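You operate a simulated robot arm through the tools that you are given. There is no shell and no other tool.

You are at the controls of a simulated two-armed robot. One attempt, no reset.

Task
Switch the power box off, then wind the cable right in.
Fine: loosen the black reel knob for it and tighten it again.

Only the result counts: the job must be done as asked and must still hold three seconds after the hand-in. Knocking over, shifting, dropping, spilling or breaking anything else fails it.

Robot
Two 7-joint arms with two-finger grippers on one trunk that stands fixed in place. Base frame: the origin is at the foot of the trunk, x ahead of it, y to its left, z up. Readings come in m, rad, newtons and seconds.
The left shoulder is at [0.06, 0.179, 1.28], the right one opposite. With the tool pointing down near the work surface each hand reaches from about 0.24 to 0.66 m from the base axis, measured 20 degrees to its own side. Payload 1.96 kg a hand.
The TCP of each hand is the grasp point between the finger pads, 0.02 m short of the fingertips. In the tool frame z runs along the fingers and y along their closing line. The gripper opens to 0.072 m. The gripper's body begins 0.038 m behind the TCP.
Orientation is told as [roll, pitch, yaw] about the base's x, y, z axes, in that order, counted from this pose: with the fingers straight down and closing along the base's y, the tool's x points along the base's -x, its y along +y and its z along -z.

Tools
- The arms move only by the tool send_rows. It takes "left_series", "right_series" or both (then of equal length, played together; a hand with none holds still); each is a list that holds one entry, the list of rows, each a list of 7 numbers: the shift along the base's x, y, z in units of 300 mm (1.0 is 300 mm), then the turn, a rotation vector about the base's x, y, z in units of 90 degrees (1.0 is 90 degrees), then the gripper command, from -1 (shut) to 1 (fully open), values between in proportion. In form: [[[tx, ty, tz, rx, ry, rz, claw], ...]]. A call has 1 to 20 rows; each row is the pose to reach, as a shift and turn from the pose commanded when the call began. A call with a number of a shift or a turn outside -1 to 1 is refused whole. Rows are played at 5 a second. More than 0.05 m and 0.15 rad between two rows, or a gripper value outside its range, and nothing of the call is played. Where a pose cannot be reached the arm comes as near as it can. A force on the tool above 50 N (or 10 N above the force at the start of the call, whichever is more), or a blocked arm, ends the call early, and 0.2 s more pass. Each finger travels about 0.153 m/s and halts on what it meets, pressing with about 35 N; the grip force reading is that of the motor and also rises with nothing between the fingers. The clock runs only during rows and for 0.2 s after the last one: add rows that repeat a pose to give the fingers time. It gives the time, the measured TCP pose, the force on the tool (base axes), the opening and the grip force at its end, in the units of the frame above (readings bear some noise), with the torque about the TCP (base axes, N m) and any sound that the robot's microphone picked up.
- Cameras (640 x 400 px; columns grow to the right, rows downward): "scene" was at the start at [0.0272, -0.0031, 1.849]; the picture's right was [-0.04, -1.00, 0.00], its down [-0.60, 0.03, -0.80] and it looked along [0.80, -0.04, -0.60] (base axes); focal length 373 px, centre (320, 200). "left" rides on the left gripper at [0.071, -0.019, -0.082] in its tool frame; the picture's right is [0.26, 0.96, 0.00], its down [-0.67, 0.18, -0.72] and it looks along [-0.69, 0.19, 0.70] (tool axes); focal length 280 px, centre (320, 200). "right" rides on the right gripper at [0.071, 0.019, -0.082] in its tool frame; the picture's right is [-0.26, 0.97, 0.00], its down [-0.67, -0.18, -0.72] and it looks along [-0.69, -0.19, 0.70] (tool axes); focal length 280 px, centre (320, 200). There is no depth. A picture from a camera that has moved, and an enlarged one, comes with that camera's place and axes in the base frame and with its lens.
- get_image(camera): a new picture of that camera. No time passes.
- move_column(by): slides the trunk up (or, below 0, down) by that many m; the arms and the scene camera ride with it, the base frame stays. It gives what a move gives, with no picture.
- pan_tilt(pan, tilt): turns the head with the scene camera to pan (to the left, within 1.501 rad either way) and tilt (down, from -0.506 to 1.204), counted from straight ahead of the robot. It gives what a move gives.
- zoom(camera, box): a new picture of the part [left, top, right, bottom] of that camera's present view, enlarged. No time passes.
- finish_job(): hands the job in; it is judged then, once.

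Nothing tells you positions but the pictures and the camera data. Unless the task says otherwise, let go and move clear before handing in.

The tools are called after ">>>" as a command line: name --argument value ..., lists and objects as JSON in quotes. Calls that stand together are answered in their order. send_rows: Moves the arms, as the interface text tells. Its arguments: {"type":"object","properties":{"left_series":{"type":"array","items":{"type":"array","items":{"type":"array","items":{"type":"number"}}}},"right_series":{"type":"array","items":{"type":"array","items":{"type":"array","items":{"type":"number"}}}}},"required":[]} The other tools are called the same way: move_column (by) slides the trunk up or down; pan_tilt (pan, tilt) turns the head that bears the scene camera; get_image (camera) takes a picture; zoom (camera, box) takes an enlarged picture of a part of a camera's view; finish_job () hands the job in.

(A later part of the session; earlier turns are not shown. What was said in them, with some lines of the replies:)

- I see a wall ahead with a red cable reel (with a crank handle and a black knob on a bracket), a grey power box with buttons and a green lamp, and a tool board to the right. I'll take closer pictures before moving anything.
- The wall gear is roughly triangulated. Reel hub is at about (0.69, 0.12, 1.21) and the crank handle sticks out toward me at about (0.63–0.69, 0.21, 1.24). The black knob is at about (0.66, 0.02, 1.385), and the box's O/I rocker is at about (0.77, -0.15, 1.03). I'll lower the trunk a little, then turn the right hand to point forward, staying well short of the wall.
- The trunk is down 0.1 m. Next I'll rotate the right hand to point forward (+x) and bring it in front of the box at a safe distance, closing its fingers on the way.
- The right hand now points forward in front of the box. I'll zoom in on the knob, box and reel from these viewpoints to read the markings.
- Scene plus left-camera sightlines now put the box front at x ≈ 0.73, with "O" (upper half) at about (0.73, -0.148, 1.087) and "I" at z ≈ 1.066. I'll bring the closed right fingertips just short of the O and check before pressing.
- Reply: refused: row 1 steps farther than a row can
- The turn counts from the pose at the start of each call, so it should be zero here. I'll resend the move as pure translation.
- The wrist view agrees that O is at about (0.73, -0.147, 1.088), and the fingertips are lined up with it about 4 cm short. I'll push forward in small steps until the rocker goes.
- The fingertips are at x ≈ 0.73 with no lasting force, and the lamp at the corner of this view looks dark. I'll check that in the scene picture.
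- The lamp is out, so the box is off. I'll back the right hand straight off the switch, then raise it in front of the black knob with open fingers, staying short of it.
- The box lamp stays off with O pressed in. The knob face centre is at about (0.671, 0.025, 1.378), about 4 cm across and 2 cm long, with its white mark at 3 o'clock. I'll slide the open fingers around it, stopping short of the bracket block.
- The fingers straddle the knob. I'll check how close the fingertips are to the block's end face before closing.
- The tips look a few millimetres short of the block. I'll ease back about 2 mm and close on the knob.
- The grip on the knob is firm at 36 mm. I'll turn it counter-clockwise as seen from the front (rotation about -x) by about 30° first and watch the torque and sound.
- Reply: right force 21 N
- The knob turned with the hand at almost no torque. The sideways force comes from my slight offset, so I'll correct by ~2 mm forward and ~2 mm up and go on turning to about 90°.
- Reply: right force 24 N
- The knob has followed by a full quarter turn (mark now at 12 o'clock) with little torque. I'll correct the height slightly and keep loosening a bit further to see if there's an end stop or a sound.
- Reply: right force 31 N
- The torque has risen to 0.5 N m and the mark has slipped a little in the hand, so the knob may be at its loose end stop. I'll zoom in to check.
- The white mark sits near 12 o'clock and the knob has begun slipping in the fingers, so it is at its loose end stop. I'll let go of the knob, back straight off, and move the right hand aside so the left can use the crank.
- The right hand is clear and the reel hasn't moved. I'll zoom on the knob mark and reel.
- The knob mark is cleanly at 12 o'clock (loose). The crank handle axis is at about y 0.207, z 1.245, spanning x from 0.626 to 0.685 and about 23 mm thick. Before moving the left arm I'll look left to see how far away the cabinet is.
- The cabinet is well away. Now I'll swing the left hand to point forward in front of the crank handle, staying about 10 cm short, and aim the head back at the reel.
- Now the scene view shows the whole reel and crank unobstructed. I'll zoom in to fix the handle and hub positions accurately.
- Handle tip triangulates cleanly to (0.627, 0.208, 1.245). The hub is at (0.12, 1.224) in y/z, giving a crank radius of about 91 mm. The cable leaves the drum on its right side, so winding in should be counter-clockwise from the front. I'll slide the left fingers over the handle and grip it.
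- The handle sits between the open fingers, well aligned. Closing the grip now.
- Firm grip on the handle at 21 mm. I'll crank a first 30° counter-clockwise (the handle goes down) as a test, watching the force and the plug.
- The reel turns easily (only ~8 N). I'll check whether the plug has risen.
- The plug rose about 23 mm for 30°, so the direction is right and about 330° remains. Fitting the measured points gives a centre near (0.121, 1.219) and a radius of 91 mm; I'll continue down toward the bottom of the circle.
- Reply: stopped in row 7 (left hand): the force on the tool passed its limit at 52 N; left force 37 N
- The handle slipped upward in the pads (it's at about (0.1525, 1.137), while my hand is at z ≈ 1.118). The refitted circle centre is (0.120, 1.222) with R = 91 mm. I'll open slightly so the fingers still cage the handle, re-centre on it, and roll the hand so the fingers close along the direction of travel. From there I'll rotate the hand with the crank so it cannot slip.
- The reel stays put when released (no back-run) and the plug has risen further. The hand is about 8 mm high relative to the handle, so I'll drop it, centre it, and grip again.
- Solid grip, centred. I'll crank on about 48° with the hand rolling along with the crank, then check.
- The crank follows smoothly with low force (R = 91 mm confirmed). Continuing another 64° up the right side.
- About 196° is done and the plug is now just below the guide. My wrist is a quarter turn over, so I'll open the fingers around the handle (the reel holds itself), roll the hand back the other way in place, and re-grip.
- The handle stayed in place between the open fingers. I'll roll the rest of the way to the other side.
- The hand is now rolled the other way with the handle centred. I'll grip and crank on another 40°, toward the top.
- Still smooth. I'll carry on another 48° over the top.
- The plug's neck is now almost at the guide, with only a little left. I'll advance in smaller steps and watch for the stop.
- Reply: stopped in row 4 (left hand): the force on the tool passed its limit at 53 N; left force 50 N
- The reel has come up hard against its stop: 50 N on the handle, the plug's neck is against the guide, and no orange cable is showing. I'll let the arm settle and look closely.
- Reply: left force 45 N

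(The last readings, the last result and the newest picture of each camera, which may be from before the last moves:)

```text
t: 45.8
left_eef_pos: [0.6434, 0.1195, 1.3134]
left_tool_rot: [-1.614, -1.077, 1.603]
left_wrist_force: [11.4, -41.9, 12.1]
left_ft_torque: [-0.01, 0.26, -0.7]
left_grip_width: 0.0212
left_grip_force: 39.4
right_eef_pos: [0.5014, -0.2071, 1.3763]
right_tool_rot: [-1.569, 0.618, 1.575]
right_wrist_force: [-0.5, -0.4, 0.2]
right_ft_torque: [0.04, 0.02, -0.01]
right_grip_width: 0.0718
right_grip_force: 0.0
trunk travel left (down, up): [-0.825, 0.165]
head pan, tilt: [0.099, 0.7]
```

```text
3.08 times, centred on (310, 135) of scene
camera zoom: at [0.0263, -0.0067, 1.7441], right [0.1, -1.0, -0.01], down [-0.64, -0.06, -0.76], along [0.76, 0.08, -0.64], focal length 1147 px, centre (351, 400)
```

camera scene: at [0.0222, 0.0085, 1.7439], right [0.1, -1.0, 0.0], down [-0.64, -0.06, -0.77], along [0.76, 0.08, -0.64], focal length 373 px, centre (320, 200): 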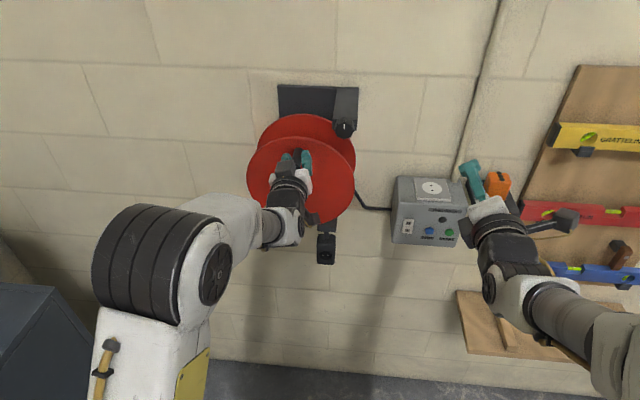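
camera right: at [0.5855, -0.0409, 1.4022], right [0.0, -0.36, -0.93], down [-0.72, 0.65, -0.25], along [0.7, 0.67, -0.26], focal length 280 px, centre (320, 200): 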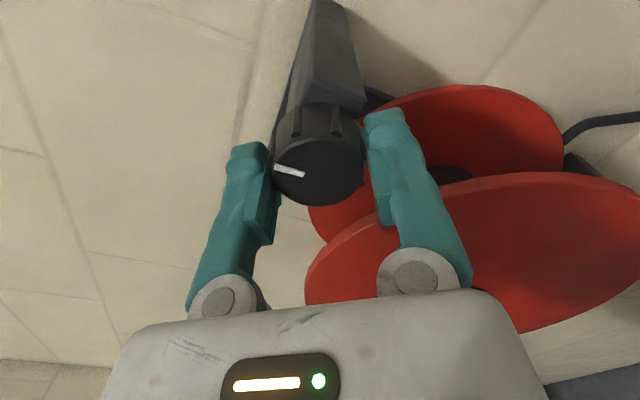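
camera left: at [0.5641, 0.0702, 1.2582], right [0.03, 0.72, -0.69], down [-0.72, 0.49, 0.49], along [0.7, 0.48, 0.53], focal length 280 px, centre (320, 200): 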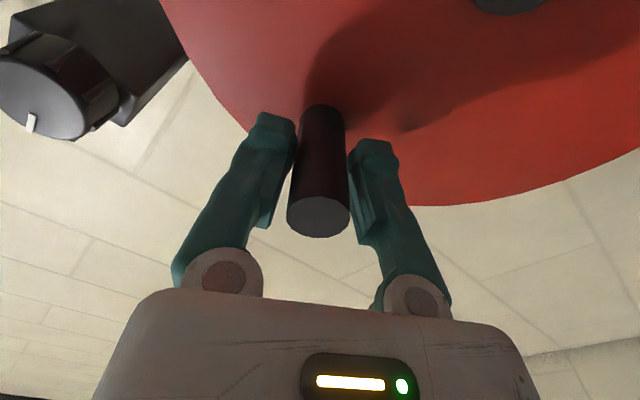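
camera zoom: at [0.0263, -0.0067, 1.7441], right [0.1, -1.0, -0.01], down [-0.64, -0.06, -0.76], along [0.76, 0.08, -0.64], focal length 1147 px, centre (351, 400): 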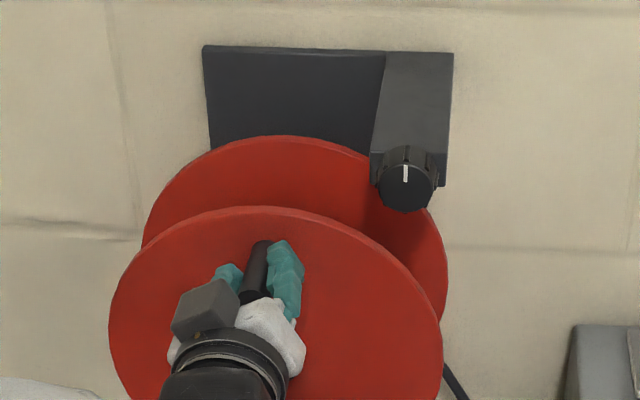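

The neck is right up against the guide. The arm is still leaning on the handle at about 42 N (the body is swaying slightly), so I'll ease the left hand back about 10 mm in y to unload it without unwinding.

>>> send_rows --left_series '[[[0, -0.01, 0, 0, 0, 0, -1], [0, -0.02, 0, 0, 0, 0, -1], [0, -0.03, 0, 0, 0, 0, -1], [0, -0.03, 0, 0, 0, 0, -1]]]'

>>> zoom --camera "scene" --box '[280, 190, 380, 290]'

```text
t: 46.8
left_eef_pos: [0.6456, 0.1211, 1.313]
left_tool_rot: [-1.618, -1.072, 1.617]
left_wrist_force: [15.2, -24.5, 22.9]
left_ft_torque: [-0.03, -0.14, -0.31]
left_grip_width: 0.0211
left_grip_force: 40.4
right_eef_pos: [0.5009, -0.2035, 1.3777]
right_tool_rot: [-1.571, 0.621, 1.574]
right_wrist_force: [0.8, -0.2, 0.2]
right_ft_torque: [-0.04, -0.01, -0.02]
right_grip_width: 0.072
right_grip_force: 0.0
trunk travel left (down, up): [-0.825, 0.165]
head pan, tilt: [0.099, 0.7]
```

```text
4.00 times, centred on (330, 240) of scene
camera zoom: at [0.0253, -0.0006, 1.7441], right [0.1, -0.99, -0.01], down [-0.64, -0.06, -0.77], along [0.76, 0.08, -0.64], focal length 1491 px, centre (280, 40)
```

zoom: 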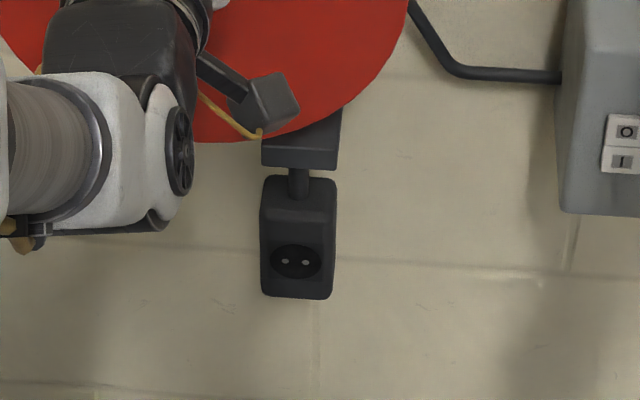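

The load is halved and the plug hasn't dropped. I'll unload the rest, then let go of the handle and back the left hand straight off and to the left.

>>> send_rows --left_series '[[[0.006, -0.013, 0.01, 0, 0, 0, -1], [0.012, -0.026, 0.022, 0, 0, 0, -1], [0.016, -0.038, 0.03, 0, 0, 0, -1], [0.016, -0.038, 0.03, 0, 0, 0, -1]]]'

```text
t: 47.8
left_eef_pos: [0.6471, 0.1197, 1.3168]
left_tool_rot: [-1.595, -1.066, 1.598]
left_wrist_force: [-16.4, 0.6, -29.2]
left_ft_torque: [0.07, 0.45, 0.04]
left_grip_width: 0.0218
left_grip_force: 39.9
right_eef_pos: [0.5002, -0.1938, 1.3786]
right_tool_rot: [-1.571, 0.629, 1.571]
right_wrist_force: [0.2, -0.3, 0.3]
right_ft_torque: [0.03, -0.03, 0.02]
right_grip_width: 0.0721
right_grip_force: 0.0
trunk travel left (down, up): [-0.825, 0.165]
head pan, tilt: [0.099, 0.7]
```

The y load is gone, but I overcorrected a little in z and x. I'll trim that back, then open and retreat.

>>> send_rows --left_series '[[[-0.008, 0, -0.016, 0, 0, 0, -1], [-0.008, 0, -0.016, 0, 0, 0, -1], [-0.008, 0, -0.016, 0, 0, 0, 0], [-0.008, 0, -0.016, 0, 0, 0, 1], [-0.008, 0, -0.016, 0, 0, 0, 1]]]'

>>> get_image --camera "left"

>>> zoom --camera "scene" --box '[280, 190, 380, 290]'

```text
t: 49.0
left_eef_pos: [0.6462, 0.1178, 1.3158]
left_tool_rot: [-1.612, -1.068, 1.612]
left_wrist_force: [0.1, 0.5, -0.4]
left_ft_torque: [-0.01, -0.05, 0.01]
left_grip_width: 0.0722
left_grip_force: 0.0
right_eef_pos: [0.5012, -0.1969, 1.3785]
right_tool_rot: [-1.57, 0.625, 1.574]
right_wrist_force: [-0.2, -0.2, 1.5]
right_ft_torque: [0.01, 0.03, 0.02]
right_grip_width: 0.0721
right_grip_force: 0.0
trunk travel left (down, up): [-0.825, 0.165]
head pan, tilt: [0.099, 0.7]
```

```text
taken
camera left: at [0.5661, 0.0648, 1.2619], right [0.01, 0.72, -0.69], down [-0.73, 0.48, 0.49], along [0.69, 0.5, 0.53], focal length 280 px, centre (320, 200)
```

left: 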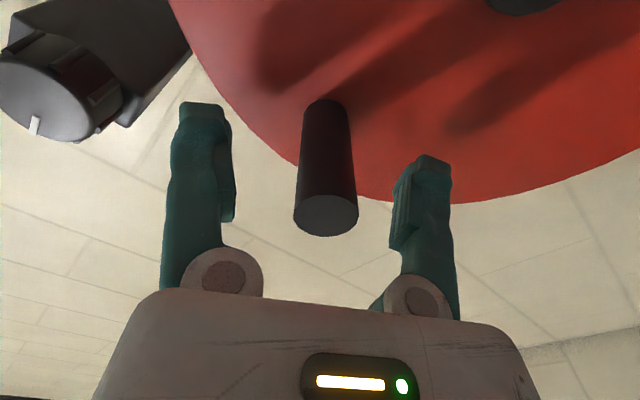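

```text
4.00 times, centred on (330, 240) of scene
camera zoom: at [0.0243, 0.0088, 1.744], right [0.1, -1.0, 0.0], down [-0.64, -0.06, -0.77], along [0.76, 0.08, -0.64], focal length 1491 px, centre (280, 40)
```

zoom: 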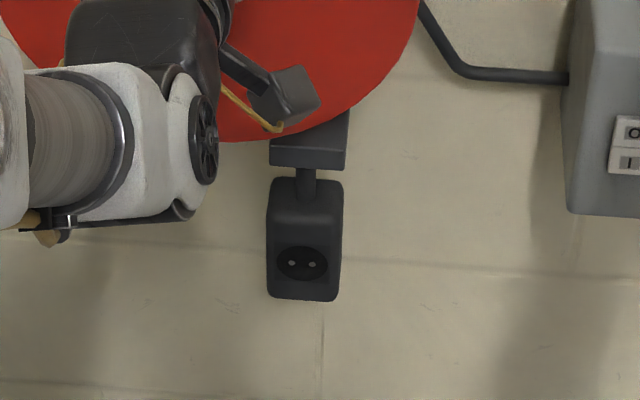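

The plug stayed up after letting go. To make sure it is fully home after unloading, I'll nudge the handle once more with the rear finger only (no gripping) until I feel the stop, then come back off without dragging it.

>>> send_rows --left_series '[[[0, 0.04, 0, 0, 0, 0, 1], [0, 0.075, 0, 0, 0, 0, 1], [0, 0.095, 0, 0, 0, 0, 1], [0, 0.11, 0, 0, 0, 0, 1], [0, 0.12, 0, 0, 0, 0, 1], [0, 0.12, 0, 0, 0, 0, 1]]]'

>>> zoom --camera "scene" --box '[280, 190, 380, 290]'

>>> get_image --camera "left"

```text
t: 50.4
left_eef_pos: [0.6448, 0.1532, 1.3153]
left_tool_rot: [-1.612, -1.07, 1.61]
left_wrist_force: [-0.1, -0.1, 0.1]
left_ft_torque: [0.0, 0.0, -0.01]
left_grip_width: 0.0721
left_grip_force: 0.1
right_eef_pos: [0.5011, -0.1963, 1.3787]
right_tool_rot: [-1.57, 0.628, 1.575]
right_wrist_force: [-0.1, 0.3, 0.4]
right_ft_torque: [0.0, -0.01, -0.03]
right_grip_width: 0.0721
right_grip_force: 0.0
trunk travel left (down, up): [-0.825, 0.165]
head pan, tilt: [0.099, 0.7]
```

```text
4.00 times, centred on (330, 240) of scene
camera zoom: at [0.0245, 0.0089, 1.744], right [0.1, -1.0, 0.0], down [-0.64, -0.06, -0.76], along [0.76, 0.08, -0.64], focal length 1491 px, centre (280, 40)
```

zoom: 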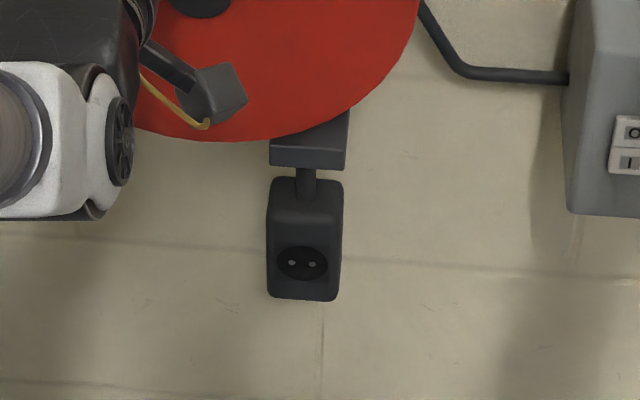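

```text
taken
camera left: at [0.5654, 0.1001, 1.2613], right [0.01, 0.72, -0.69], down [-0.73, 0.48, 0.49], along [0.69, 0.5, 0.53], focal length 280 px, centre (320, 200)
```

left: 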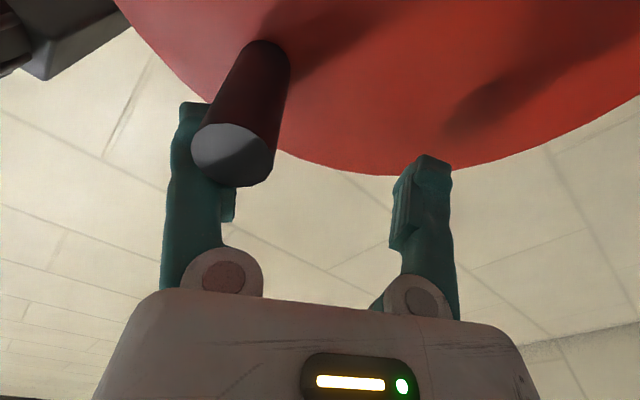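

The tilted finger passed just above the handle without touching it. I'll step back and push along the hand's own closing direction instead.

>>> send_rows --left_series '[[[0, -0.0627, -0.007, 0, 0, 0, 1], [0, -0.0793, -0.0243, 0, 0, 0, 1], [0, -0.0513, -0.0413, 0, 0, 0, 1], [0, -0.034, -0.051, 0, 0, 0, 1], [0, -0.0193, -0.0587, 0, 0, 0, 1], [0, -0.0073, -0.065, 0, 0, 0, 1], [0, -0.0073, -0.065, 0, 0, 0, 1]]]'

>>> zoom --camera "scene" --box '[280, 190, 380, 290]'

>>> get_image --camera "left"

```text
t: 51.5
left_eef_pos: [0.6443, 0.1432, 1.3107]
left_tool_rot: [-1.668, -1.062, 1.659]
left_wrist_force: [-0.4, -2.1, 13.3]
left_ft_torque: [-0.76, -0.56, 0.02]
left_grip_width: 0.072
left_grip_force: 0.1
right_eef_pos: [0.4996, -0.194, 1.3785]
right_tool_rot: [-1.571, 0.625, 1.574]
right_wrist_force: [-0.2, 0.2, 0.8]
right_ft_torque: [-0.02, -0.01, -0.03]
right_grip_width: 0.072
right_grip_force: 0.2
trunk travel left (down, up): [-0.825, 0.165]
head pan, tilt: [0.099, 0.7]
stopped in row 5 (left hand): the force on the tool passed its limit at 53 N (the readings are from after the stop); the commanded pose is now the measured one
```

```text
4.00 times, centred on (330, 240) of scene
camera zoom: at [0.022, 0.0096, 1.7436], right [0.1, -0.99, 0.0], down [-0.64, -0.06, -0.77], along [0.76, 0.08, -0.64], focal length 1491 px, centre (280, 40)
```

zoom: 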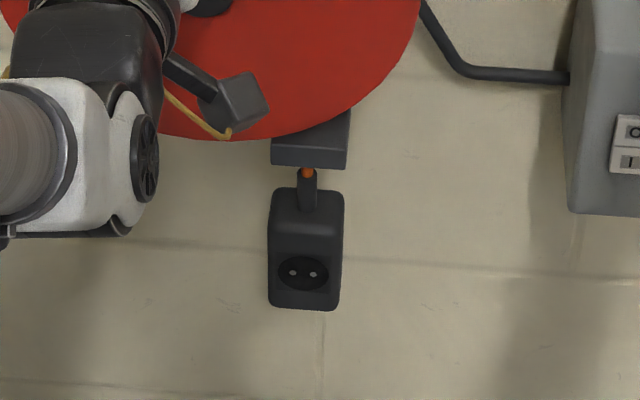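

```text
taken
camera left: at [0.5663, 0.0908, 1.2539], right [0.03, 0.72, -0.7], down [-0.74, 0.48, 0.47], along [0.67, 0.5, 0.54], focal length 280 px, centre (320, 200)
```

left: 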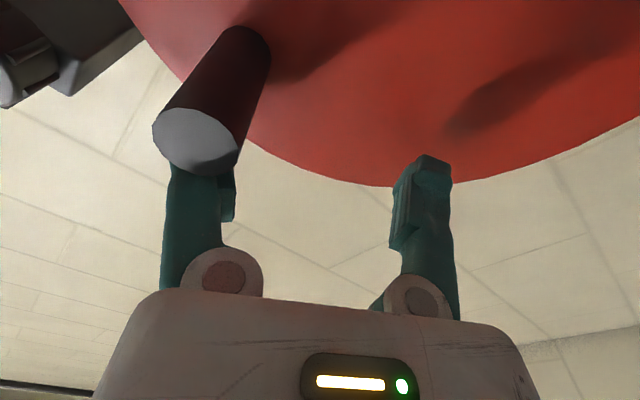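

That nudge was a mistake: the finger caught the handle's edge and pushed it back, so a sliver of orange cable shows again. I'll pull the hand straight back off the handle, square it up, and re-grip properly.

>>> send_rows --left_series '[[[-0.07, 0, 0, 0, 0, 0, 1], [-0.14, 0, 0, 0, 0, 0, 1], [-0.22, 0, 0, 0, 0, 0, 1], [-0.3, 0, 0, 0.08, 0, 0, 1], [-0.3, 0, 0, 0.16, 0, 0, 1], [-0.3, 0, 0, 0.24, 0, 0, 1], [-0.3, 0, 0, 0.32, 0, 0, 1], [-0.3, 0, 0, 0.32, 0, 0, 1]]]'

>>> get_image --camera "left"

>>> zoom --camera "scene" --box '[230, 80, 390, 280]'

```text
t: 53.3
left_eef_pos: [0.5561, 0.1443, 1.307]
left_tool_rot: [-3.102, -1.537, 3.086]
left_wrist_force: [0.4, -0.7, 0.0]
left_ft_torque: [0.01, -0.01, 0.0]
left_grip_width: 0.0718
left_grip_force: 0.0
right_eef_pos: [0.5017, -0.1953, 1.3783]
right_tool_rot: [-1.571, 0.625, 1.574]
right_wrist_force: [-0.8, 1.1, 0.5]
right_ft_torque: [-0.02, -0.01, 0.0]
right_grip_width: 0.072
right_grip_force: 0.1
trunk travel left (down, up): [-0.825, 0.165]
head pan, tilt: [0.099, 0.7]
```

```text
taken
camera left: at [0.4776, 0.1248, 1.2332], right [0.02, 0.96, -0.26], down [-0.74, 0.19, 0.65], along [0.68, 0.18, 0.71], focal length 280 px, centre (320, 200)
```

left: 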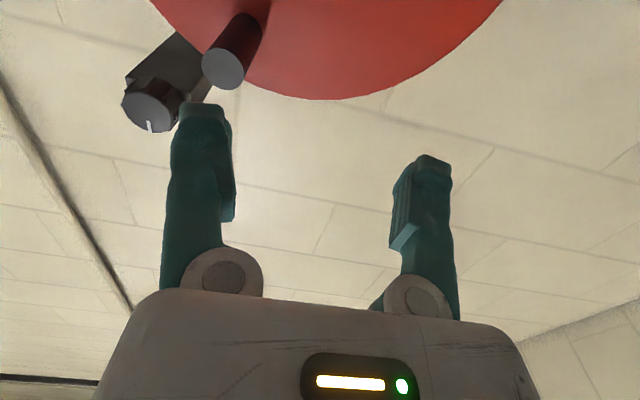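

```text
2.00 times, centred on (310, 180) of scene
camera zoom: at [0.0249, 0.0092, 1.744], right [0.1, -1.0, 0.0], down [-0.64, -0.06, -0.76], along [0.76, 0.08, -0.64], focal length 745 px, centre (340, 240)
```

zoom: 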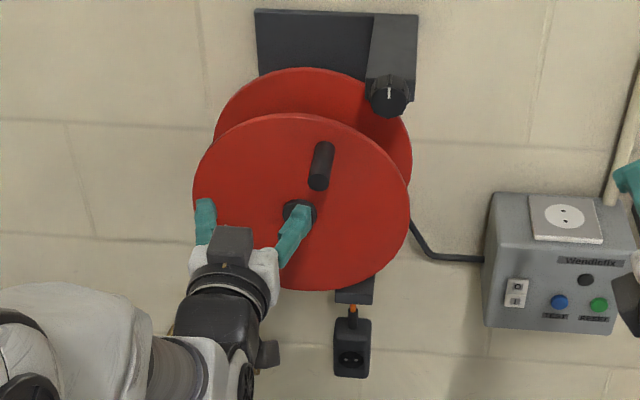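

The handle is now at about (0.627, 0.090, 1.307), about 20° back from the stop. I'll align the squared-up hand in front of it and check before going in.

>>> send_rows --left_series '[[[0, -0.09, 0, 0, 0.008, 0.006, 1], [0.05, -0.181, 0, 0, 0.016, 0.013, 1], [0.1, -0.181, 0, 0, 0.016, 0.013, 1], [0.1, -0.181, 0, 0, 0.016, 0.013, 1]]]'

>>> get_image --camera "left"

```text
t: 54.3
left_eef_pos: [0.5864, 0.0903, 1.3053]
left_tool_rot: [-2.846, -1.561, 2.852]
left_wrist_force: [-0.1, 0.0, 0.0]
left_ft_torque: [0.04, -0.01, 0.01]
left_grip_width: 0.072
left_grip_force: 0.0
right_eef_pos: [0.5007, -0.1953, 1.3785]
right_tool_rot: [-1.571, 0.627, 1.575]
right_wrist_force: [-0.4, 0.3, -0.4]
right_ft_torque: [-0.02, 0.01, 0.02]
right_grip_width: 0.072
right_grip_force: 0.0
trunk travel left (down, up): [-0.825, 0.165]
head pan, tilt: [0.099, 0.7]
```

```text
taken
camera left: at [0.5056, 0.0685, 1.2342], right [0.0, 0.96, -0.27], down [-0.72, 0.18, 0.67], along [0.69, 0.19, 0.7], focal length 280 px, centre (320, 200)
```

left: 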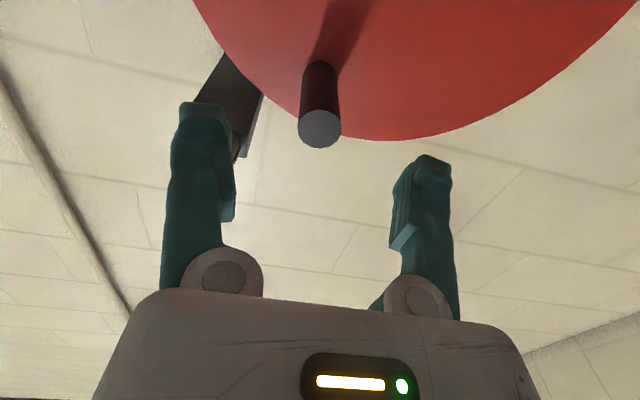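

The handle is centred in the view. I'll move forward and grip.

>>> send_rows --left_series '[[[0.07, -0.004, 0.001, 0, 0, 0, 1], [0.14, -0.006, 0.001, 0, 0, 0, 1], [0.199, -0.006, 0.001, 0, 0, 0, 1], [0.199, -0.006, 0.001, 0, 0, 0, 0.2], [0.199, -0.006, 0.001, 0, 0, 0, -0.5], [0.199, -0.006, 0.001, 0, 0, 0, -1], [0.199, -0.006, 0.001, 0, 0, 0, -1]]]'

>>> get_image --camera "left"

```text
t: 55.9
left_eef_pos: [0.6469, 0.0879, 1.3057]
left_tool_rot: [-2.807, -1.561, 2.811]
left_wrist_force: [2.5, 1.3, -2.4]
left_ft_torque: [0.02, -0.01, 0.03]
left_grip_width: 0.0211
left_grip_force: 39.9
right_eef_pos: [0.5021, -0.1948, 1.3784]
right_tool_rot: [-1.571, 0.626, 1.576]
right_wrist_force: [0.3, -0.2, 0.3]
right_ft_torque: [0.02, -0.02, -0.02]
right_grip_width: 0.0721
right_grip_force: 0.0
trunk travel left (down, up): [-0.825, 0.165]
head pan, tilt: [0.099, 0.7]
```

```text
taken
camera left: at [0.5659, 0.0667, 1.235], right [0.0, 0.96, -0.27], down [-0.72, 0.18, 0.67], along [0.69, 0.19, 0.7], focal length 280 px, centre (320, 200)
```

left: 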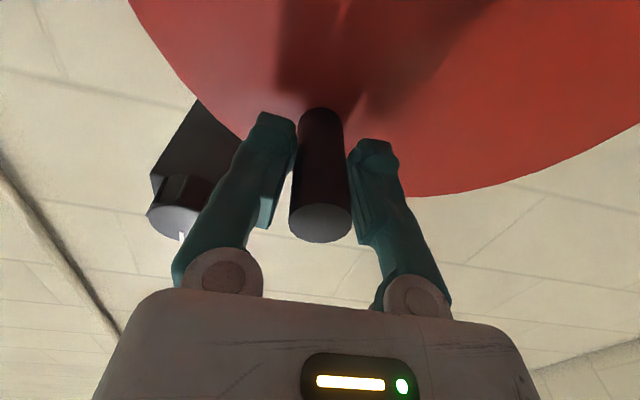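

Gripped cleanly. I'll crank the last ~21° to the stop, pressing only gently past it.

>>> send_rows --left_series '[[[0, 0.017, 0.0075, -0.039, 0, 0, -1], [0, 0.034, 0.0137, -0.078, 0, 0, -1], [0, 0.052, 0.0175, -0.117, 0, 0, -1], [0, 0.0703, 0.0203, -0.156, 0, 0, -1], [0, 0.0885, 0.022, -0.195, 0, 0, -1], [0, 0.107, 0.0227, -0.233, 0, 0, -1], [0, 0.1227, 0.0225, -0.25, 0, 0, -1], [0, 0.1227, 0.0225, -0.25, 0, 0, -1]]]'

>>> zoom --camera "scene" --box '[280, 190, 380, 290]'

```text
t: 57.7
left_eef_pos: [0.6461, 0.1194, 1.3115]
left_tool_rot: [-1.585, -1.178, 1.587]
left_wrist_force: [-3.0, -11.7, -12.7]
left_ft_torque: [-0.03, 0.24, -0.25]
left_grip_width: 0.0209
left_grip_force: 40.0
right_eef_pos: [0.5021, -0.1981, 1.3775]
right_tool_rot: [-1.571, 0.625, 1.575]
right_wrist_force: [0.0, -0.4, 0.1]
right_ft_torque: [0.01, 0.01, -0.03]
right_grip_width: 0.0722
right_grip_force: 0.1
trunk travel left (down, up): [-0.825, 0.165]
head pan, tilt: [0.099, 0.7]
```

```text
4.00 times, centred on (330, 240) of scene
camera zoom: at [0.0258, 0.0058, 1.7439], right [0.1, -1.0, 0.0], down [-0.64, -0.06, -0.76], along [0.76, 0.08, -0.64], focal length 1491 px, centre (280, 40)
```

zoom: 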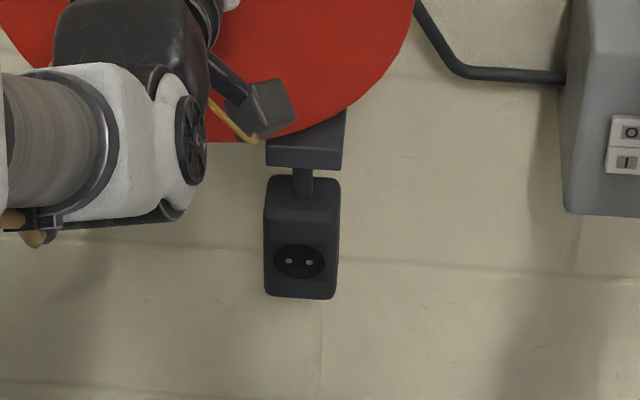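

The reel is at the stop (a gentle 12 N) and the plug is fully up against the guide. I'll open the fingers from here and withdraw straight back along x.

>>> send_rows --left_series '[[[0, 0, -0.006, 0, 0, 0, -1], [0, 0, -0.006, 0, 0, 0, 1], [0, 0, -0.006, 0, 0, 0, 1], [-0.08, 0, -0.006, 0, 0, 0, 1], [-0.2, 0, -0.006, 0, 0, 0, 1], [-0.33, 0, -0.006, 0, 0, 0, 1], [-0.4, 0.1, -0.006, 0, 0, 0, 1], [-0.4, 0.25, -0.006, 0, 0, 0, 1], [-0.4, 0.4, -0.006, 0, 0, 0, 1], [-0.4, 0.55, -0.006, 0, 0, 0, 1]]]'

>>> get_image --camera "scene"

>>> zoom --camera "scene" --box '[230, 80, 390, 280]'

>>> zoom --camera "scene" --box '[280, 190, 380, 290]'

```text
t: 59.9
left_eef_pos: [0.5273, 0.2923, 1.3079]
left_tool_rot: [-1.586, -1.173, 1.594]
left_wrist_force: [1.1, -0.8, 0.4]
left_ft_torque: [0.03, 0.02, 0.03]
left_grip_width: 0.0721
left_grip_force: 0.0
right_eef_pos: [0.5011, -0.1946, 1.3791]
right_tool_rot: [-1.57, 0.628, 1.574]
right_wrist_force: [0.2, 0.2, 0.3]
right_ft_torque: [-0.02, 0.03, -0.02]
right_grip_width: 0.0718
right_grip_force: 0.0
trunk travel left (down, up): [-0.825, 0.165]
head pan, tilt: [0.099, 0.7]
```

```text
taken
camera scene: at [0.0246, 0.0113, 1.744], right [0.1, -1.0, 0.0], down [-0.64, -0.06, -0.76], along [0.76, 0.07, -0.64], focal length 373 px, centre (320, 200)
```

scene: 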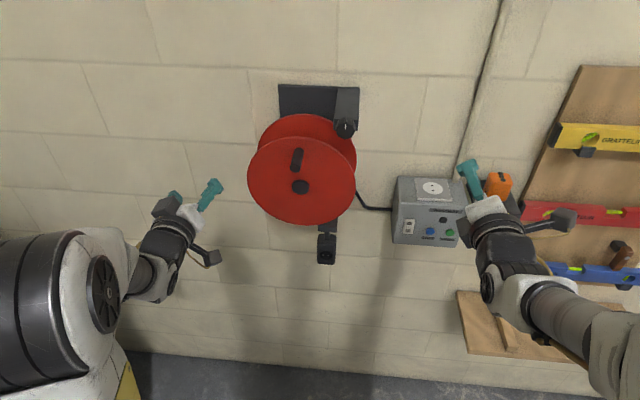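

```text
2.00 times, centred on (310, 180) of scene
camera zoom: at [0.0246, 0.0113, 1.744], right [0.1, -1.0, 0.0], down [-0.64, -0.06, -0.76], along [0.76, 0.07, -0.64], focal length 745 px, centre (340, 240)
```

zoom: 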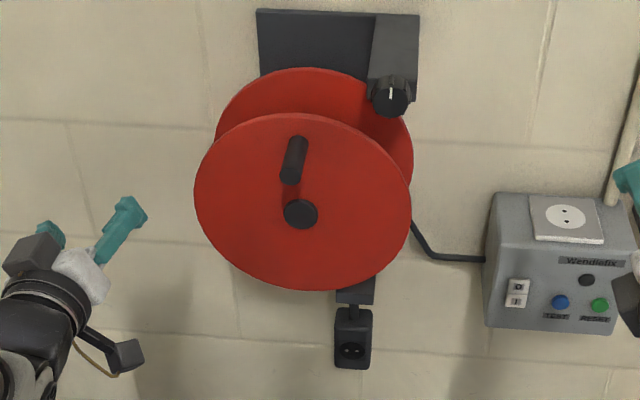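

```text
4.00 times, centred on (330, 240) of scene
camera zoom: at [0.0246, 0.0113, 1.744], right [0.1, -1.0, 0.0], down [-0.64, -0.06, -0.76], along [0.76, 0.07, -0.64], focal length 1491 px, centre (280, 40)
```

zoom: 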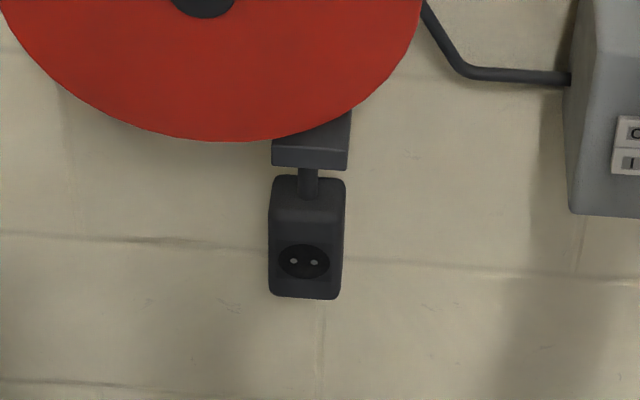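

The reel holds with the crank at the top and the plug fully in. The left hand is out of the way. Now the right hand goes back to the knob, fingers open.

>>> send_rows --right_series '[[[0.0, 0.15, -0.0085, 0, 0, 0, 1], [0.05, 0.3, -0.0085, 0, 0, 0, 1], [0.1, 0.45, -0.0085, 0, 0, 0, 1], [0.15, 0.59, -0.0085, 0, 0, 0, 1], [0.2, 0.7, -0.0085, 0, 0, 0, 1], [0.25, 0.739, -0.0085, 0, 0, 0, 1], [0.35, 0.739, -0.0085, 0, 0, 0, 1], [0.35, 0.739, -0.0085, 0, 0, 0, 1]]]'

>>> get_image --camera "right"

>>> get_image --camera "scene"

```text
t: 61.7
left_eef_pos: [0.5287, 0.2908, 1.3096]
left_tool_rot: [-1.589, -1.174, 1.601]
left_wrist_force: [-0.8, 0.2, 0.2]
left_ft_torque: [0.03, -0.02, -0.01]
left_grip_width: 0.0719
left_grip_force: 0.1
right_eef_pos: [0.6072, 0.0259, 1.3752]
right_tool_rot: [-1.571, 0.629, 1.575]
right_wrist_force: [0.3, -0.4, 0.4]
right_ft_torque: [-0.01, 0.01, 0.01]
right_grip_width: 0.0719
right_grip_force: 0.1
trunk travel left (down, up): [-0.825, 0.165]
head pan, tilt: [0.099, 0.7]
```

```text
taken
camera right: at [0.525, -0.042, 1.4022], right [0.0, -0.35, -0.94], down [-0.72, 0.65, -0.25], along [0.7, 0.67, -0.25], focal length 280 px, centre (320, 200)
```

right: 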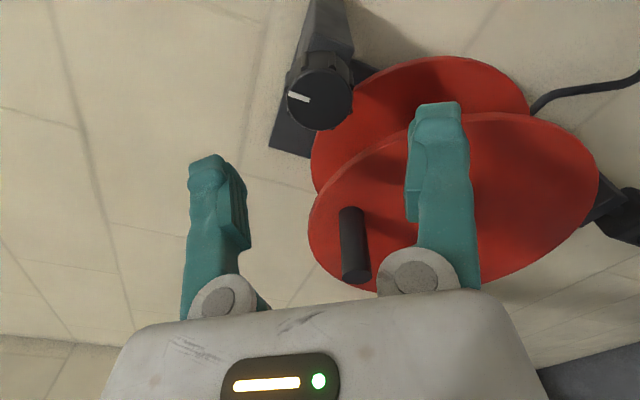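

```text
taken
camera scene: at [0.0239, 0.0093, 1.744], right [0.1, -1.0, 0.0], down [-0.64, -0.06, -0.77], along [0.76, 0.08, -0.64], focal length 373 px, centre (320, 200)
```

scene: 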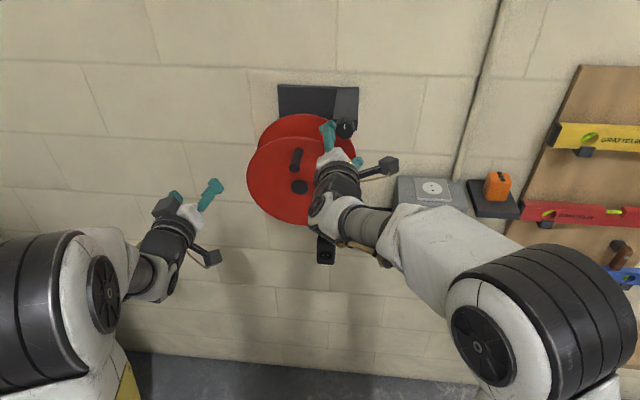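

The path is clear: the crank handle is 11 cm from the knob axis. I'll slide over the knob and grip it.

>>> send_rows --right_series '[[[0.1, 0, 0.002, 0, 0, 0, 1], [0.17, 0, 0.002, 0, 0, 0, 1], [0.196, 0, 0.002, 0, 0, 0, 1], [0.196, 0, 0.002, 0, 0, 0, 0.3], [0.196, 0, 0.002, 0, 0, 0, -0.5], [0.196, 0, 0.002, 0, 0, 0, -1], [0.196, 0, 0.002, 0, 0, 0, -1]]]'

>>> get_image --camera "right"

```text
t: 63.3
left_eef_pos: [0.5276, 0.2906, 1.3092]
left_tool_rot: [-1.592, -1.174, 1.595]
left_wrist_force: [0.0, -0.1, 0.8]
left_ft_torque: [0.0, -0.04, 0.01]
left_grip_width: 0.072
left_grip_force: 0.1
right_eef_pos: [0.6673, 0.0263, 1.3759]
right_tool_rot: [-1.569, 0.626, 1.576]
right_wrist_force: [-1.9, -1.5, -3.5]
right_ft_torque: [0.07, -0.08, -0.26]
right_grip_width: 0.0355
right_grip_force: 40.2
trunk travel left (down, up): [-0.825, 0.165]
head pan, tilt: [0.099, 0.7]
```

```text
taken
camera right: at [0.5853, -0.0427, 1.4025], right [0.0, -0.35, -0.94], down [-0.72, 0.65, -0.25], along [0.7, 0.67, -0.25], focal length 280 px, centre (320, 200)
```

right: 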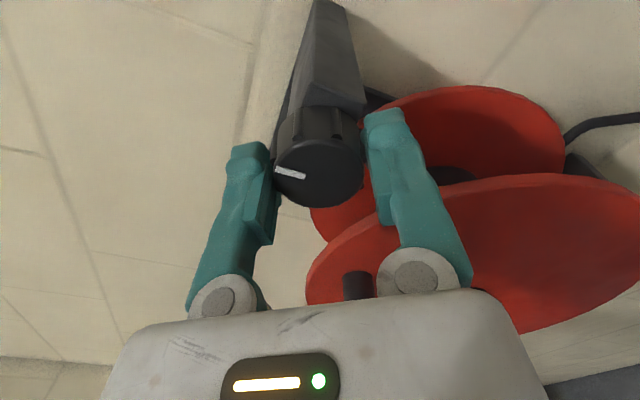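

Firm grip with low side forces. I'll turn the knob clockwise (tightening) about 63° first.

>>> send_rows --right_series '[[[0, 0, 0, 0.07, 0, 0, -1], [0, 0, 0, 0.14, 0, 0, -1], [0, 0, 0, 0.21, 0, 0, -1], [0, 0, 0, 0.28, 0, 0, -1], [0, 0, 0, 0.35, 0, 0, -1], [0, 0, 0, 0.42, 0, 0, -1], [0, 0, 0, 0.49, 0, 0, -1], [0, 0, 0, 0.56, 0, 0, -1], [0, 0, 0, 0.63, 0, 0, -1], [0, 0, 0, 0.7, 0, 0, -1], [0, 0, 0, 0.7, 0, 0, -1]]]'

>>> get_image --camera "right"

>>> zoom --camera "scene" --box '[230, 80, 390, 280]'

```text
t: 65.7
left_eef_pos: [0.5277, 0.2898, 1.308]
left_tool_rot: [-1.588, -1.175, 1.596]
left_wrist_force: [-0.2, -0.4, 0.2]
left_ft_torque: [0.0, 0.0, -0.04]
left_grip_width: 0.072
left_grip_force: 0.0
right_eef_pos: [0.6668, 0.0267, 1.3774]
right_tool_rot: [-1.578, -0.476, 1.574]
right_wrist_force: [15.9, 1.1, 22.9]
right_ft_torque: [-0.03, -0.16, -0.19]
right_grip_width: 0.0356
right_grip_force: 40.5
trunk travel left (down, up): [-0.825, 0.165]
head pan, tilt: [0.099, 0.7]
```

```text
taken
camera right: at [0.5853, -0.0278, 1.3278], right [0.0, 0.67, -0.74], down [-0.72, 0.52, 0.47], along [0.69, 0.53, 0.49], focal length 280 px, centre (320, 200)
```

right: 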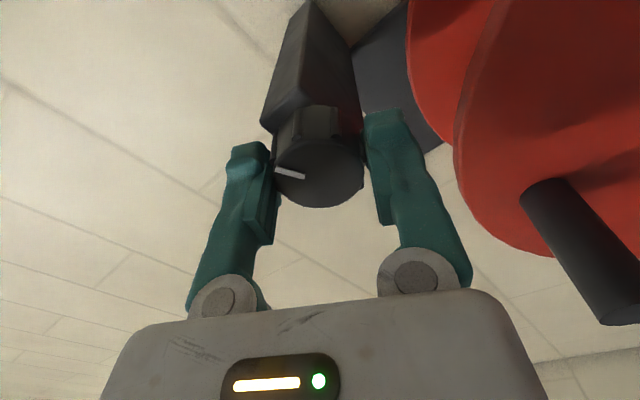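

```text
2.00 times, centred on (310, 180) of scene
camera zoom: at [0.0259, 0.0093, 1.7441], right [0.1, -1.0, 0.0], down [-0.64, -0.06, -0.76], along [0.76, 0.08, -0.64], focal length 745 px, centre (340, 240)
```

zoom: 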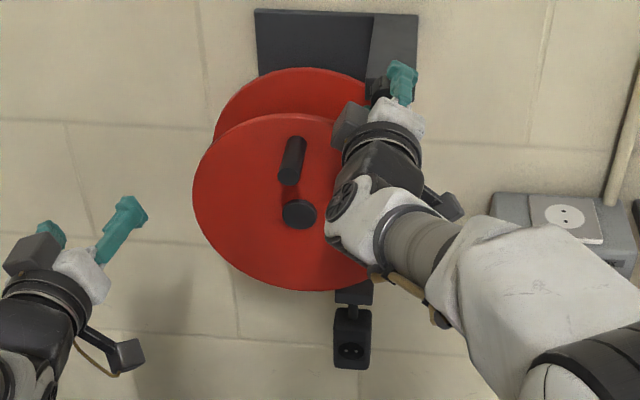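

The knob is following and the reel hasn't moved. I'll trim the height and continue the last ~30° and slightly beyond, until I feel it come up tight.

>>> send_rows --right_series '[[[0.003, 0, 0.006, 0.07, 0, 0, -1], [0.004, 0, 0.006, 0.14, 0, 0, -1], [0.004, 0, 0.006, 0.21, 0, 0, -1], [0.004, 0, 0.006, 0.28, 0, 0, -1], [0.004, 0, 0.006, 0.34, 0, 0, -1], [0.004, 0, 0.006, 0.34, 0, 0, -1]]]'

>>> zoom --camera "right" --box '[220, 60, 420, 220]'

>>> zoom --camera "scene" --box '[290, 90, 390, 170]'

```text
t: 67.1
left_eef_pos: [0.5264, 0.2894, 1.3099]
left_tool_rot: [-1.589, -1.175, 1.596]
left_wrist_force: [-0.5, 0.5, 0.2]
left_ft_torque: [-0.02, -0.02, 0.04]
left_grip_width: 0.0718
left_grip_force: 0.1
right_eef_pos: [0.6671, 0.0257, 1.3783]
right_tool_rot: [-1.577, -1.009, 1.576]
right_wrist_force: [4.9, -2.5, 11.3]
right_ft_torque: [0.0, -0.14, -0.09]
right_grip_width: 0.0356
right_grip_force: 39.9
trunk travel left (down, up): [-0.825, 0.165]
head pan, tilt: [0.099, 0.7]
```

```text
2.50 times, centred on (320, 140) of right
camera zoom: at [0.5851, 0.0046, 1.3079], right [0.0, 0.96, -0.29], down [-0.72, 0.2, 0.67], along [0.7, 0.21, 0.69], focal length 701 px, centre (320, 350)
```

zoom: 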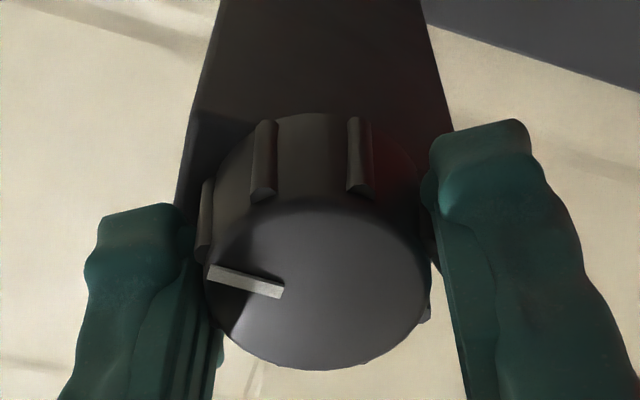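

```text
5.00 times, centred on (340, 130) of scene
camera zoom: at [0.0245, 0.008, 1.7439], right [0.1, -1.0, 0.0], down [-0.64, -0.06, -0.76], along [0.76, 0.08, -0.64], focal length 1864 px, centre (220, 550)
```

zoom: 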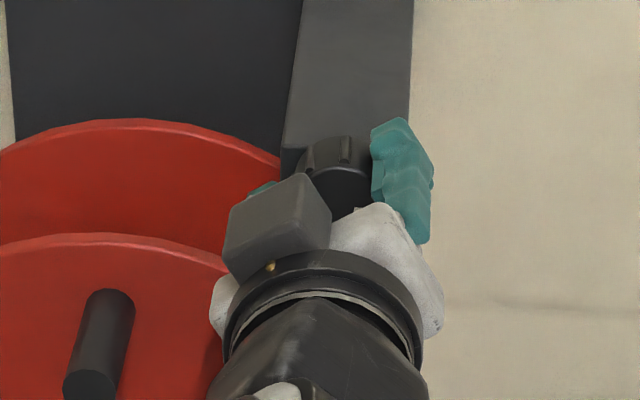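

The mark is nearly back at 3 o'clock, with no tightening torque yet. I'll turn a little further until it resists.

>>> send_rows --right_series '[[[0.0, 0, 0.003, 0.05, 0, 0, -1], [0.0, 0, 0.003, 0.1, 0, 0, -1], [0.0, 0, 0.003, 0.15, 0, 0, -1], [0.0, 0, 0.003, 0.2, 0, 0, -1]]]'

>>> zoom --camera "right" --box '[220, 60, 420, 220]'

```text
t: 68.1
left_eef_pos: [0.5273, 0.2883, 1.3115]
left_tool_rot: [-1.59, -1.175, 1.598]
left_wrist_force: [-0.4, 1.0, -1.0]
left_ft_torque: [-0.03, 0.01, -0.03]
left_grip_width: 0.0719
left_grip_force: 0.1
right_eef_pos: [0.6657, 0.026, 1.3784]
right_tool_rot: [-1.586, -1.322, 1.583]
right_wrist_force: [0.5, -4.5, 3.0]
right_ft_torque: [-0.59, -0.02, -0.07]
right_grip_width: 0.0359
right_grip_force: 40.1
trunk travel left (down, up): [-0.825, 0.165]
head pan, tilt: [0.099, 0.7]
```

```text
2.50 times, centred on (320, 140) of right
camera zoom: at [0.5844, 0.0273, 1.3054], right [0.0, 1.0, 0.02], down [-0.72, -0.01, 0.7], along [0.7, -0.01, 0.72], focal length 701 px, centre (320, 350)
```

zoom: 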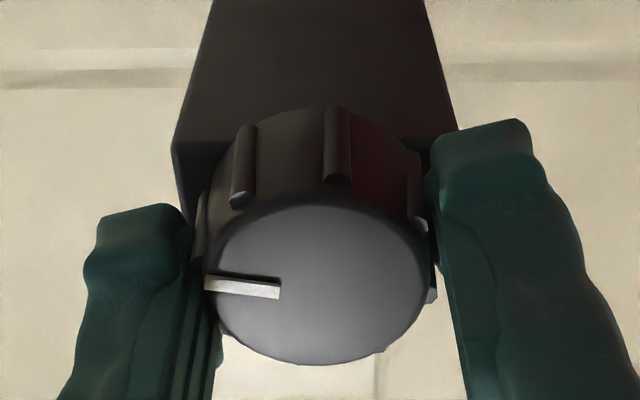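

Torque has risen to 0.6 N m with the mark back at 3 o'clock, so the knob is tight against its stop. I'll let go, back straight off, and inspect everything.

>>> send_rows --right_series '[[[0, 0, 0, 0, 0, 0, -1], [0, 0, 0, 0, 0, 0, 0.2], [0, 0, 0, 0, 0, 0, 1], [0, 0, 0, 0, 0, 0, 1], [-0.1, 0, 0, 0, 0, 0, 1], [-0.22, 0, 0, 0, 0, 0, 1], [-0.35, 0, 0, 0, 0, 0, 1], [-0.48, -0.05, 0, 0, 0, 0, 1], [-0.55, -0.17, 0, 0, 0, 0, 1], [-0.55, -0.32, 0, 0, 0, 0, 1], [-0.55, -0.47, 0, 0, 0, 0, 1], [-0.55, -0.62, 0, 0, 0, 0, 1], [-0.55, -0.75, 0, 0, 0, 0, 1]]]'

>>> get_image --camera "scene"

>>> zoom --camera "scene" --box '[320, 100, 370, 150]'

>>> zoom --camera "scene" --box '[280, 190, 380, 290]'

>>> zoom --camera "scene" --box '[380, 160, 530, 260]'

```text
t: 70.9
left_eef_pos: [0.5267, 0.2892, 1.3105]
left_tool_rot: [-1.586, -1.174, 1.597]
left_wrist_force: [-0.1, -0.1, 0.3]
left_ft_torque: [0.01, 0.0, -0.02]
left_grip_width: 0.0721
left_grip_force: 0.1
right_eef_pos: [0.4998, -0.2001, 1.379]
right_tool_rot: [-1.585, -1.323, 1.581]
right_wrist_force: [-0.6, -0.3, -0.1]
right_ft_torque: [0.0, 0.0, 0.02]
right_grip_width: 0.072
right_grip_force: 0.0
trunk travel left (down, up): [-0.825, 0.165]
head pan, tilt: [0.099, 0.7]
```

```text
taken
camera scene: at [0.0251, 0.0081, 1.744], right [0.1, -1.0, 0.0], down [-0.64, -0.06, -0.76], along [0.76, 0.08, -0.64], focal length 373 px, centre (320, 200)
```

scene: 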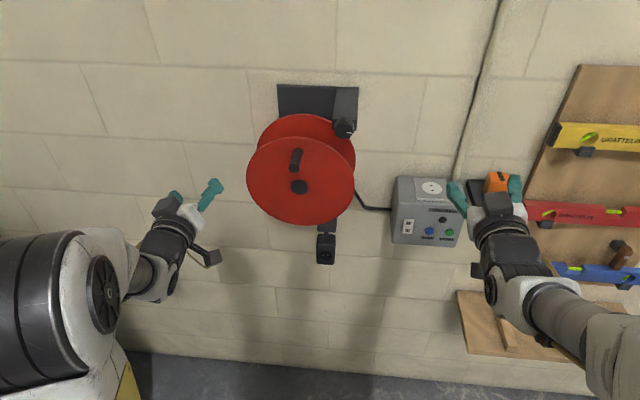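

```text
8.00 times, centred on (345, 125) of scene
camera zoom: at [0.0251, 0.0081, 1.744], right [0.1, -1.0, 0.0], down [-0.64, -0.06, -0.76], along [0.76, 0.08, -0.64], focal length 2982 px, centre (120, 800)
```

zoom: 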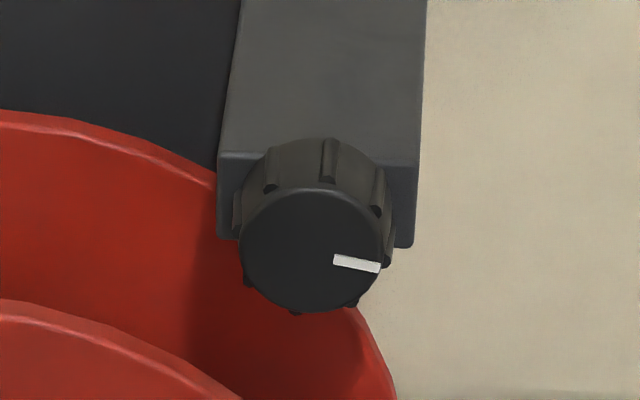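

```text
4.00 times, centred on (330, 240) of scene
camera zoom: at [0.0251, 0.0081, 1.744], right [0.1, -1.0, 0.0], down [-0.64, -0.06, -0.76], along [0.76, 0.08, -0.64], focal length 1491 px, centre (280, 40)
```

zoom: 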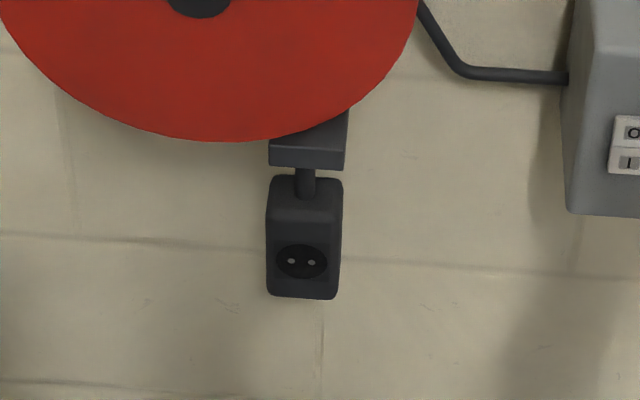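

```text
4.00 times, centred on (455, 210) of scene
camera zoom: at [0.0251, 0.0081, 1.744], right [0.1, -1.0, 0.0], down [-0.64, -0.06, -0.76], along [0.76, 0.08, -0.64], focal length 1491 px, centre (-220, 160)
```

zoom: 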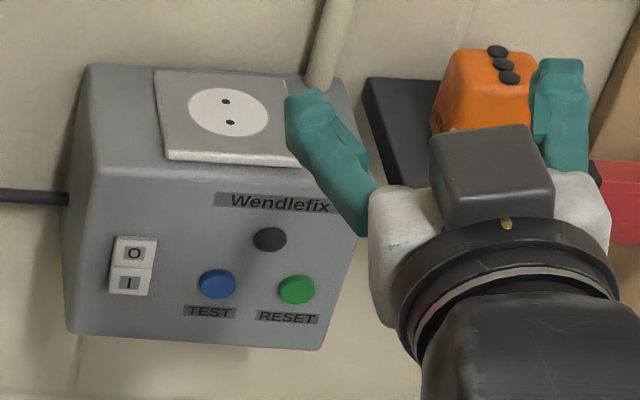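

The knob mark is back at 3 o'clock (slightly past where it began, so snug), the plug is fully in, and the lamp is off with O pressed. I'll draw both hands back a little further and let a few seconds pass to confirm everything holds.

>>> send_rows --left_series '[[[-0.05, 0.02, 0, 0, 0, 0, 1], [-0.1, 0.04, 0, 0, 0, 0, 1], [-0.15, 0.06, 0, 0, 0, 0, 1], [-0.2, 0.08, 0, 0, 0, 0, 1], [-0.2, 0.08, 0, 0, 0, 0, 1], [-0.2, 0.08, 0, 0, 0, 0, 1], [-0.2, 0.08, 0, 0, 0, 0, 1], [-0.2, 0.08, 0, 0, 0, 0, 1], [-0.2, 0.08, 0, 0, 0, 0, 1], [-0.2, 0.08, 0, 0, 0, 0, 1], [-0.2, 0.08, 0, 0, 0, 0, 1], [-0.2, 0.08, 0, 0, 0, 0, 1], [-0.2, 0.08, 0, 0, 0, 0, 1], [-0.2, 0.08, 0, 0, 0, 0, 1], [-0.2, 0.08, 0, 0, 0, 0, 1]]]' --right_series '[[[-0.05, 0, 0, 0, 0, 0, 1], [-0.1, 0, 0, 0, 0, 0, 1], [-0.15, 0, 0, 0, 0, 0, 1], [-0.2, 0, 0, 0, 0, 0, 1], [-0.2, 0, 0, 0, 0, 0, 1], [-0.2, 0, 0, 0, 0, 0, 1], [-0.2, 0, 0, 0, 0, 0, 1], [-0.2, 0, 0, 0, 0, 0, 1], [-0.2, 0, 0, 0, 0, 0, 1], [-0.2, 0, 0, 0, 0, 0, 1], [-0.2, 0, 0, 0, 0, 0, 1], [-0.2, 0, 0, 0, 0, 0, 1], [-0.2, 0, 0, 0, 0, 0, 1], [-0.2, 0, 0, 0, 0, 0, 1], [-0.2, 0, 0, 0, 0, 0, 1]]]'

>>> get_image --camera "scene"

>>> zoom --camera "scene" --box '[240, 80, 460, 280]'

>>> zoom --camera "scene" --box '[280, 190, 380, 290]'

```text
t: 74.1
left_eef_pos: [0.467, 0.3138, 1.3131]
left_tool_rot: [-1.59, -1.174, 1.596]
left_wrist_force: [0.0, 0.3, -0.5]
left_ft_torque: [0.02, 0.0, -0.04]
left_grip_width: 0.072
left_grip_force: 0.2
right_eef_pos: [0.4632, -0.1998, 1.3796]
right_tool_rot: [-1.59, -1.32, 1.585]
right_wrist_force: [-0.2, 0.4, 0.2]
right_ft_torque: [-0.01, 0.02, 0.0]
right_grip_width: 0.0719
right_grip_force: 0.0
right hand out of reach, approached as far as the arm can: row 3, 4, 5, 6, 7, 8, 9, 10, 11, 12, 13, 14, 15
trunk travel left (down, up): [-0.825, 0.165]
head pan, tilt: [0.099, 0.7]
```

```text
taken
camera scene: at [0.0245, 0.0092, 1.744], right [0.1, -1.0, 0.0], down [-0.64, -0.06, -0.76], along [0.76, 0.08, -0.64], focal length 373 px, centre (320, 200)
```

scene: 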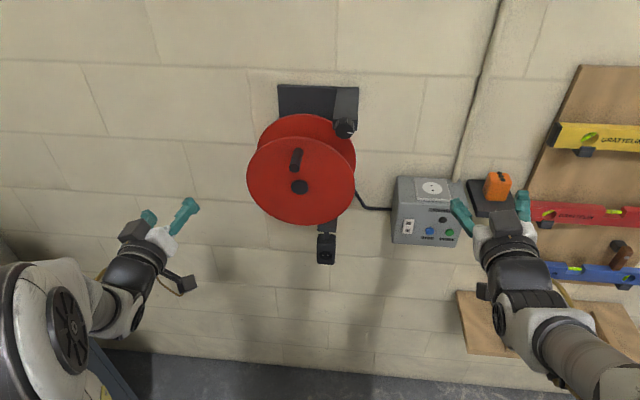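

```text
2.00 times, centred on (350, 180) of scene
camera zoom: at [0.0245, 0.0092, 1.744], right [0.1, -1.0, 0.0], down [-0.64, -0.06, -0.76], along [0.76, 0.08, -0.64], focal length 745 px, centre (260, 240)
```

zoom: 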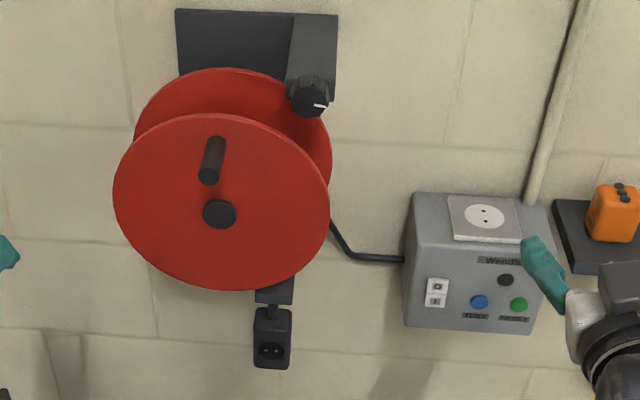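

```text
4.00 times, centred on (330, 240) of scene
camera zoom: at [0.0245, 0.0092, 1.744], right [0.1, -1.0, 0.0], down [-0.64, -0.06, -0.76], along [0.76, 0.08, -0.64], focal length 1491 px, centre (280, 40)
```

zoom: 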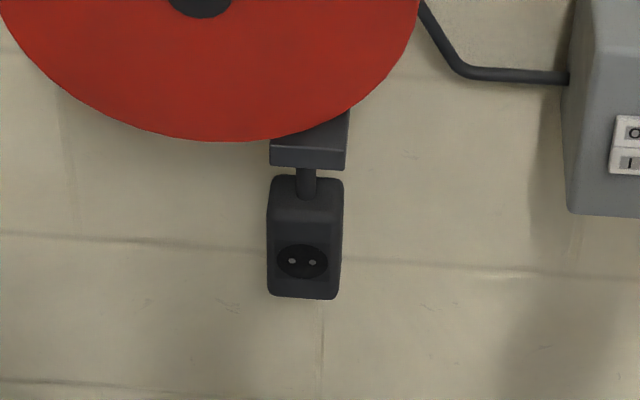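

After three more seconds nothing has moved: the lamp is off with O pressed in, the cable is wound in with the plug neck at the guide, and the knob is tight at 3 o'clock. Both hands are clear and nothing else was disturbed, so I'm handing the job in.

>>> finish_job

```text
The job is handed in.
```

The power box is off and the cable is wound fully in. I've handed the job in, but haven't seen the judge's verdict.

- **Power box:** I pressed the O side of the rocker switch. The green lamp went out and stayed out.
- **Cable:** I wound it in until the reel stopped hard. The plug's neck is against the guide and no orange cable shows.
- **Reel knob:** I loosened the black knob a quarter turn to wind the cable, then tightened it until it slipped in the fingers. Its mark is back at 3 o'clock, a few degrees tighter than at the start.

The winding took more force than planned: the handle slipped from the grip once, and I let about 20° of cable back out with a bad nudge. I then rewound it to the stop. Three pushes hit the robot's 50 N force limit, but I saw no damage.

Both hands were clear of everything when I handed in. A last check about three seconds before that showed nothing moving and nothing else disturbed.
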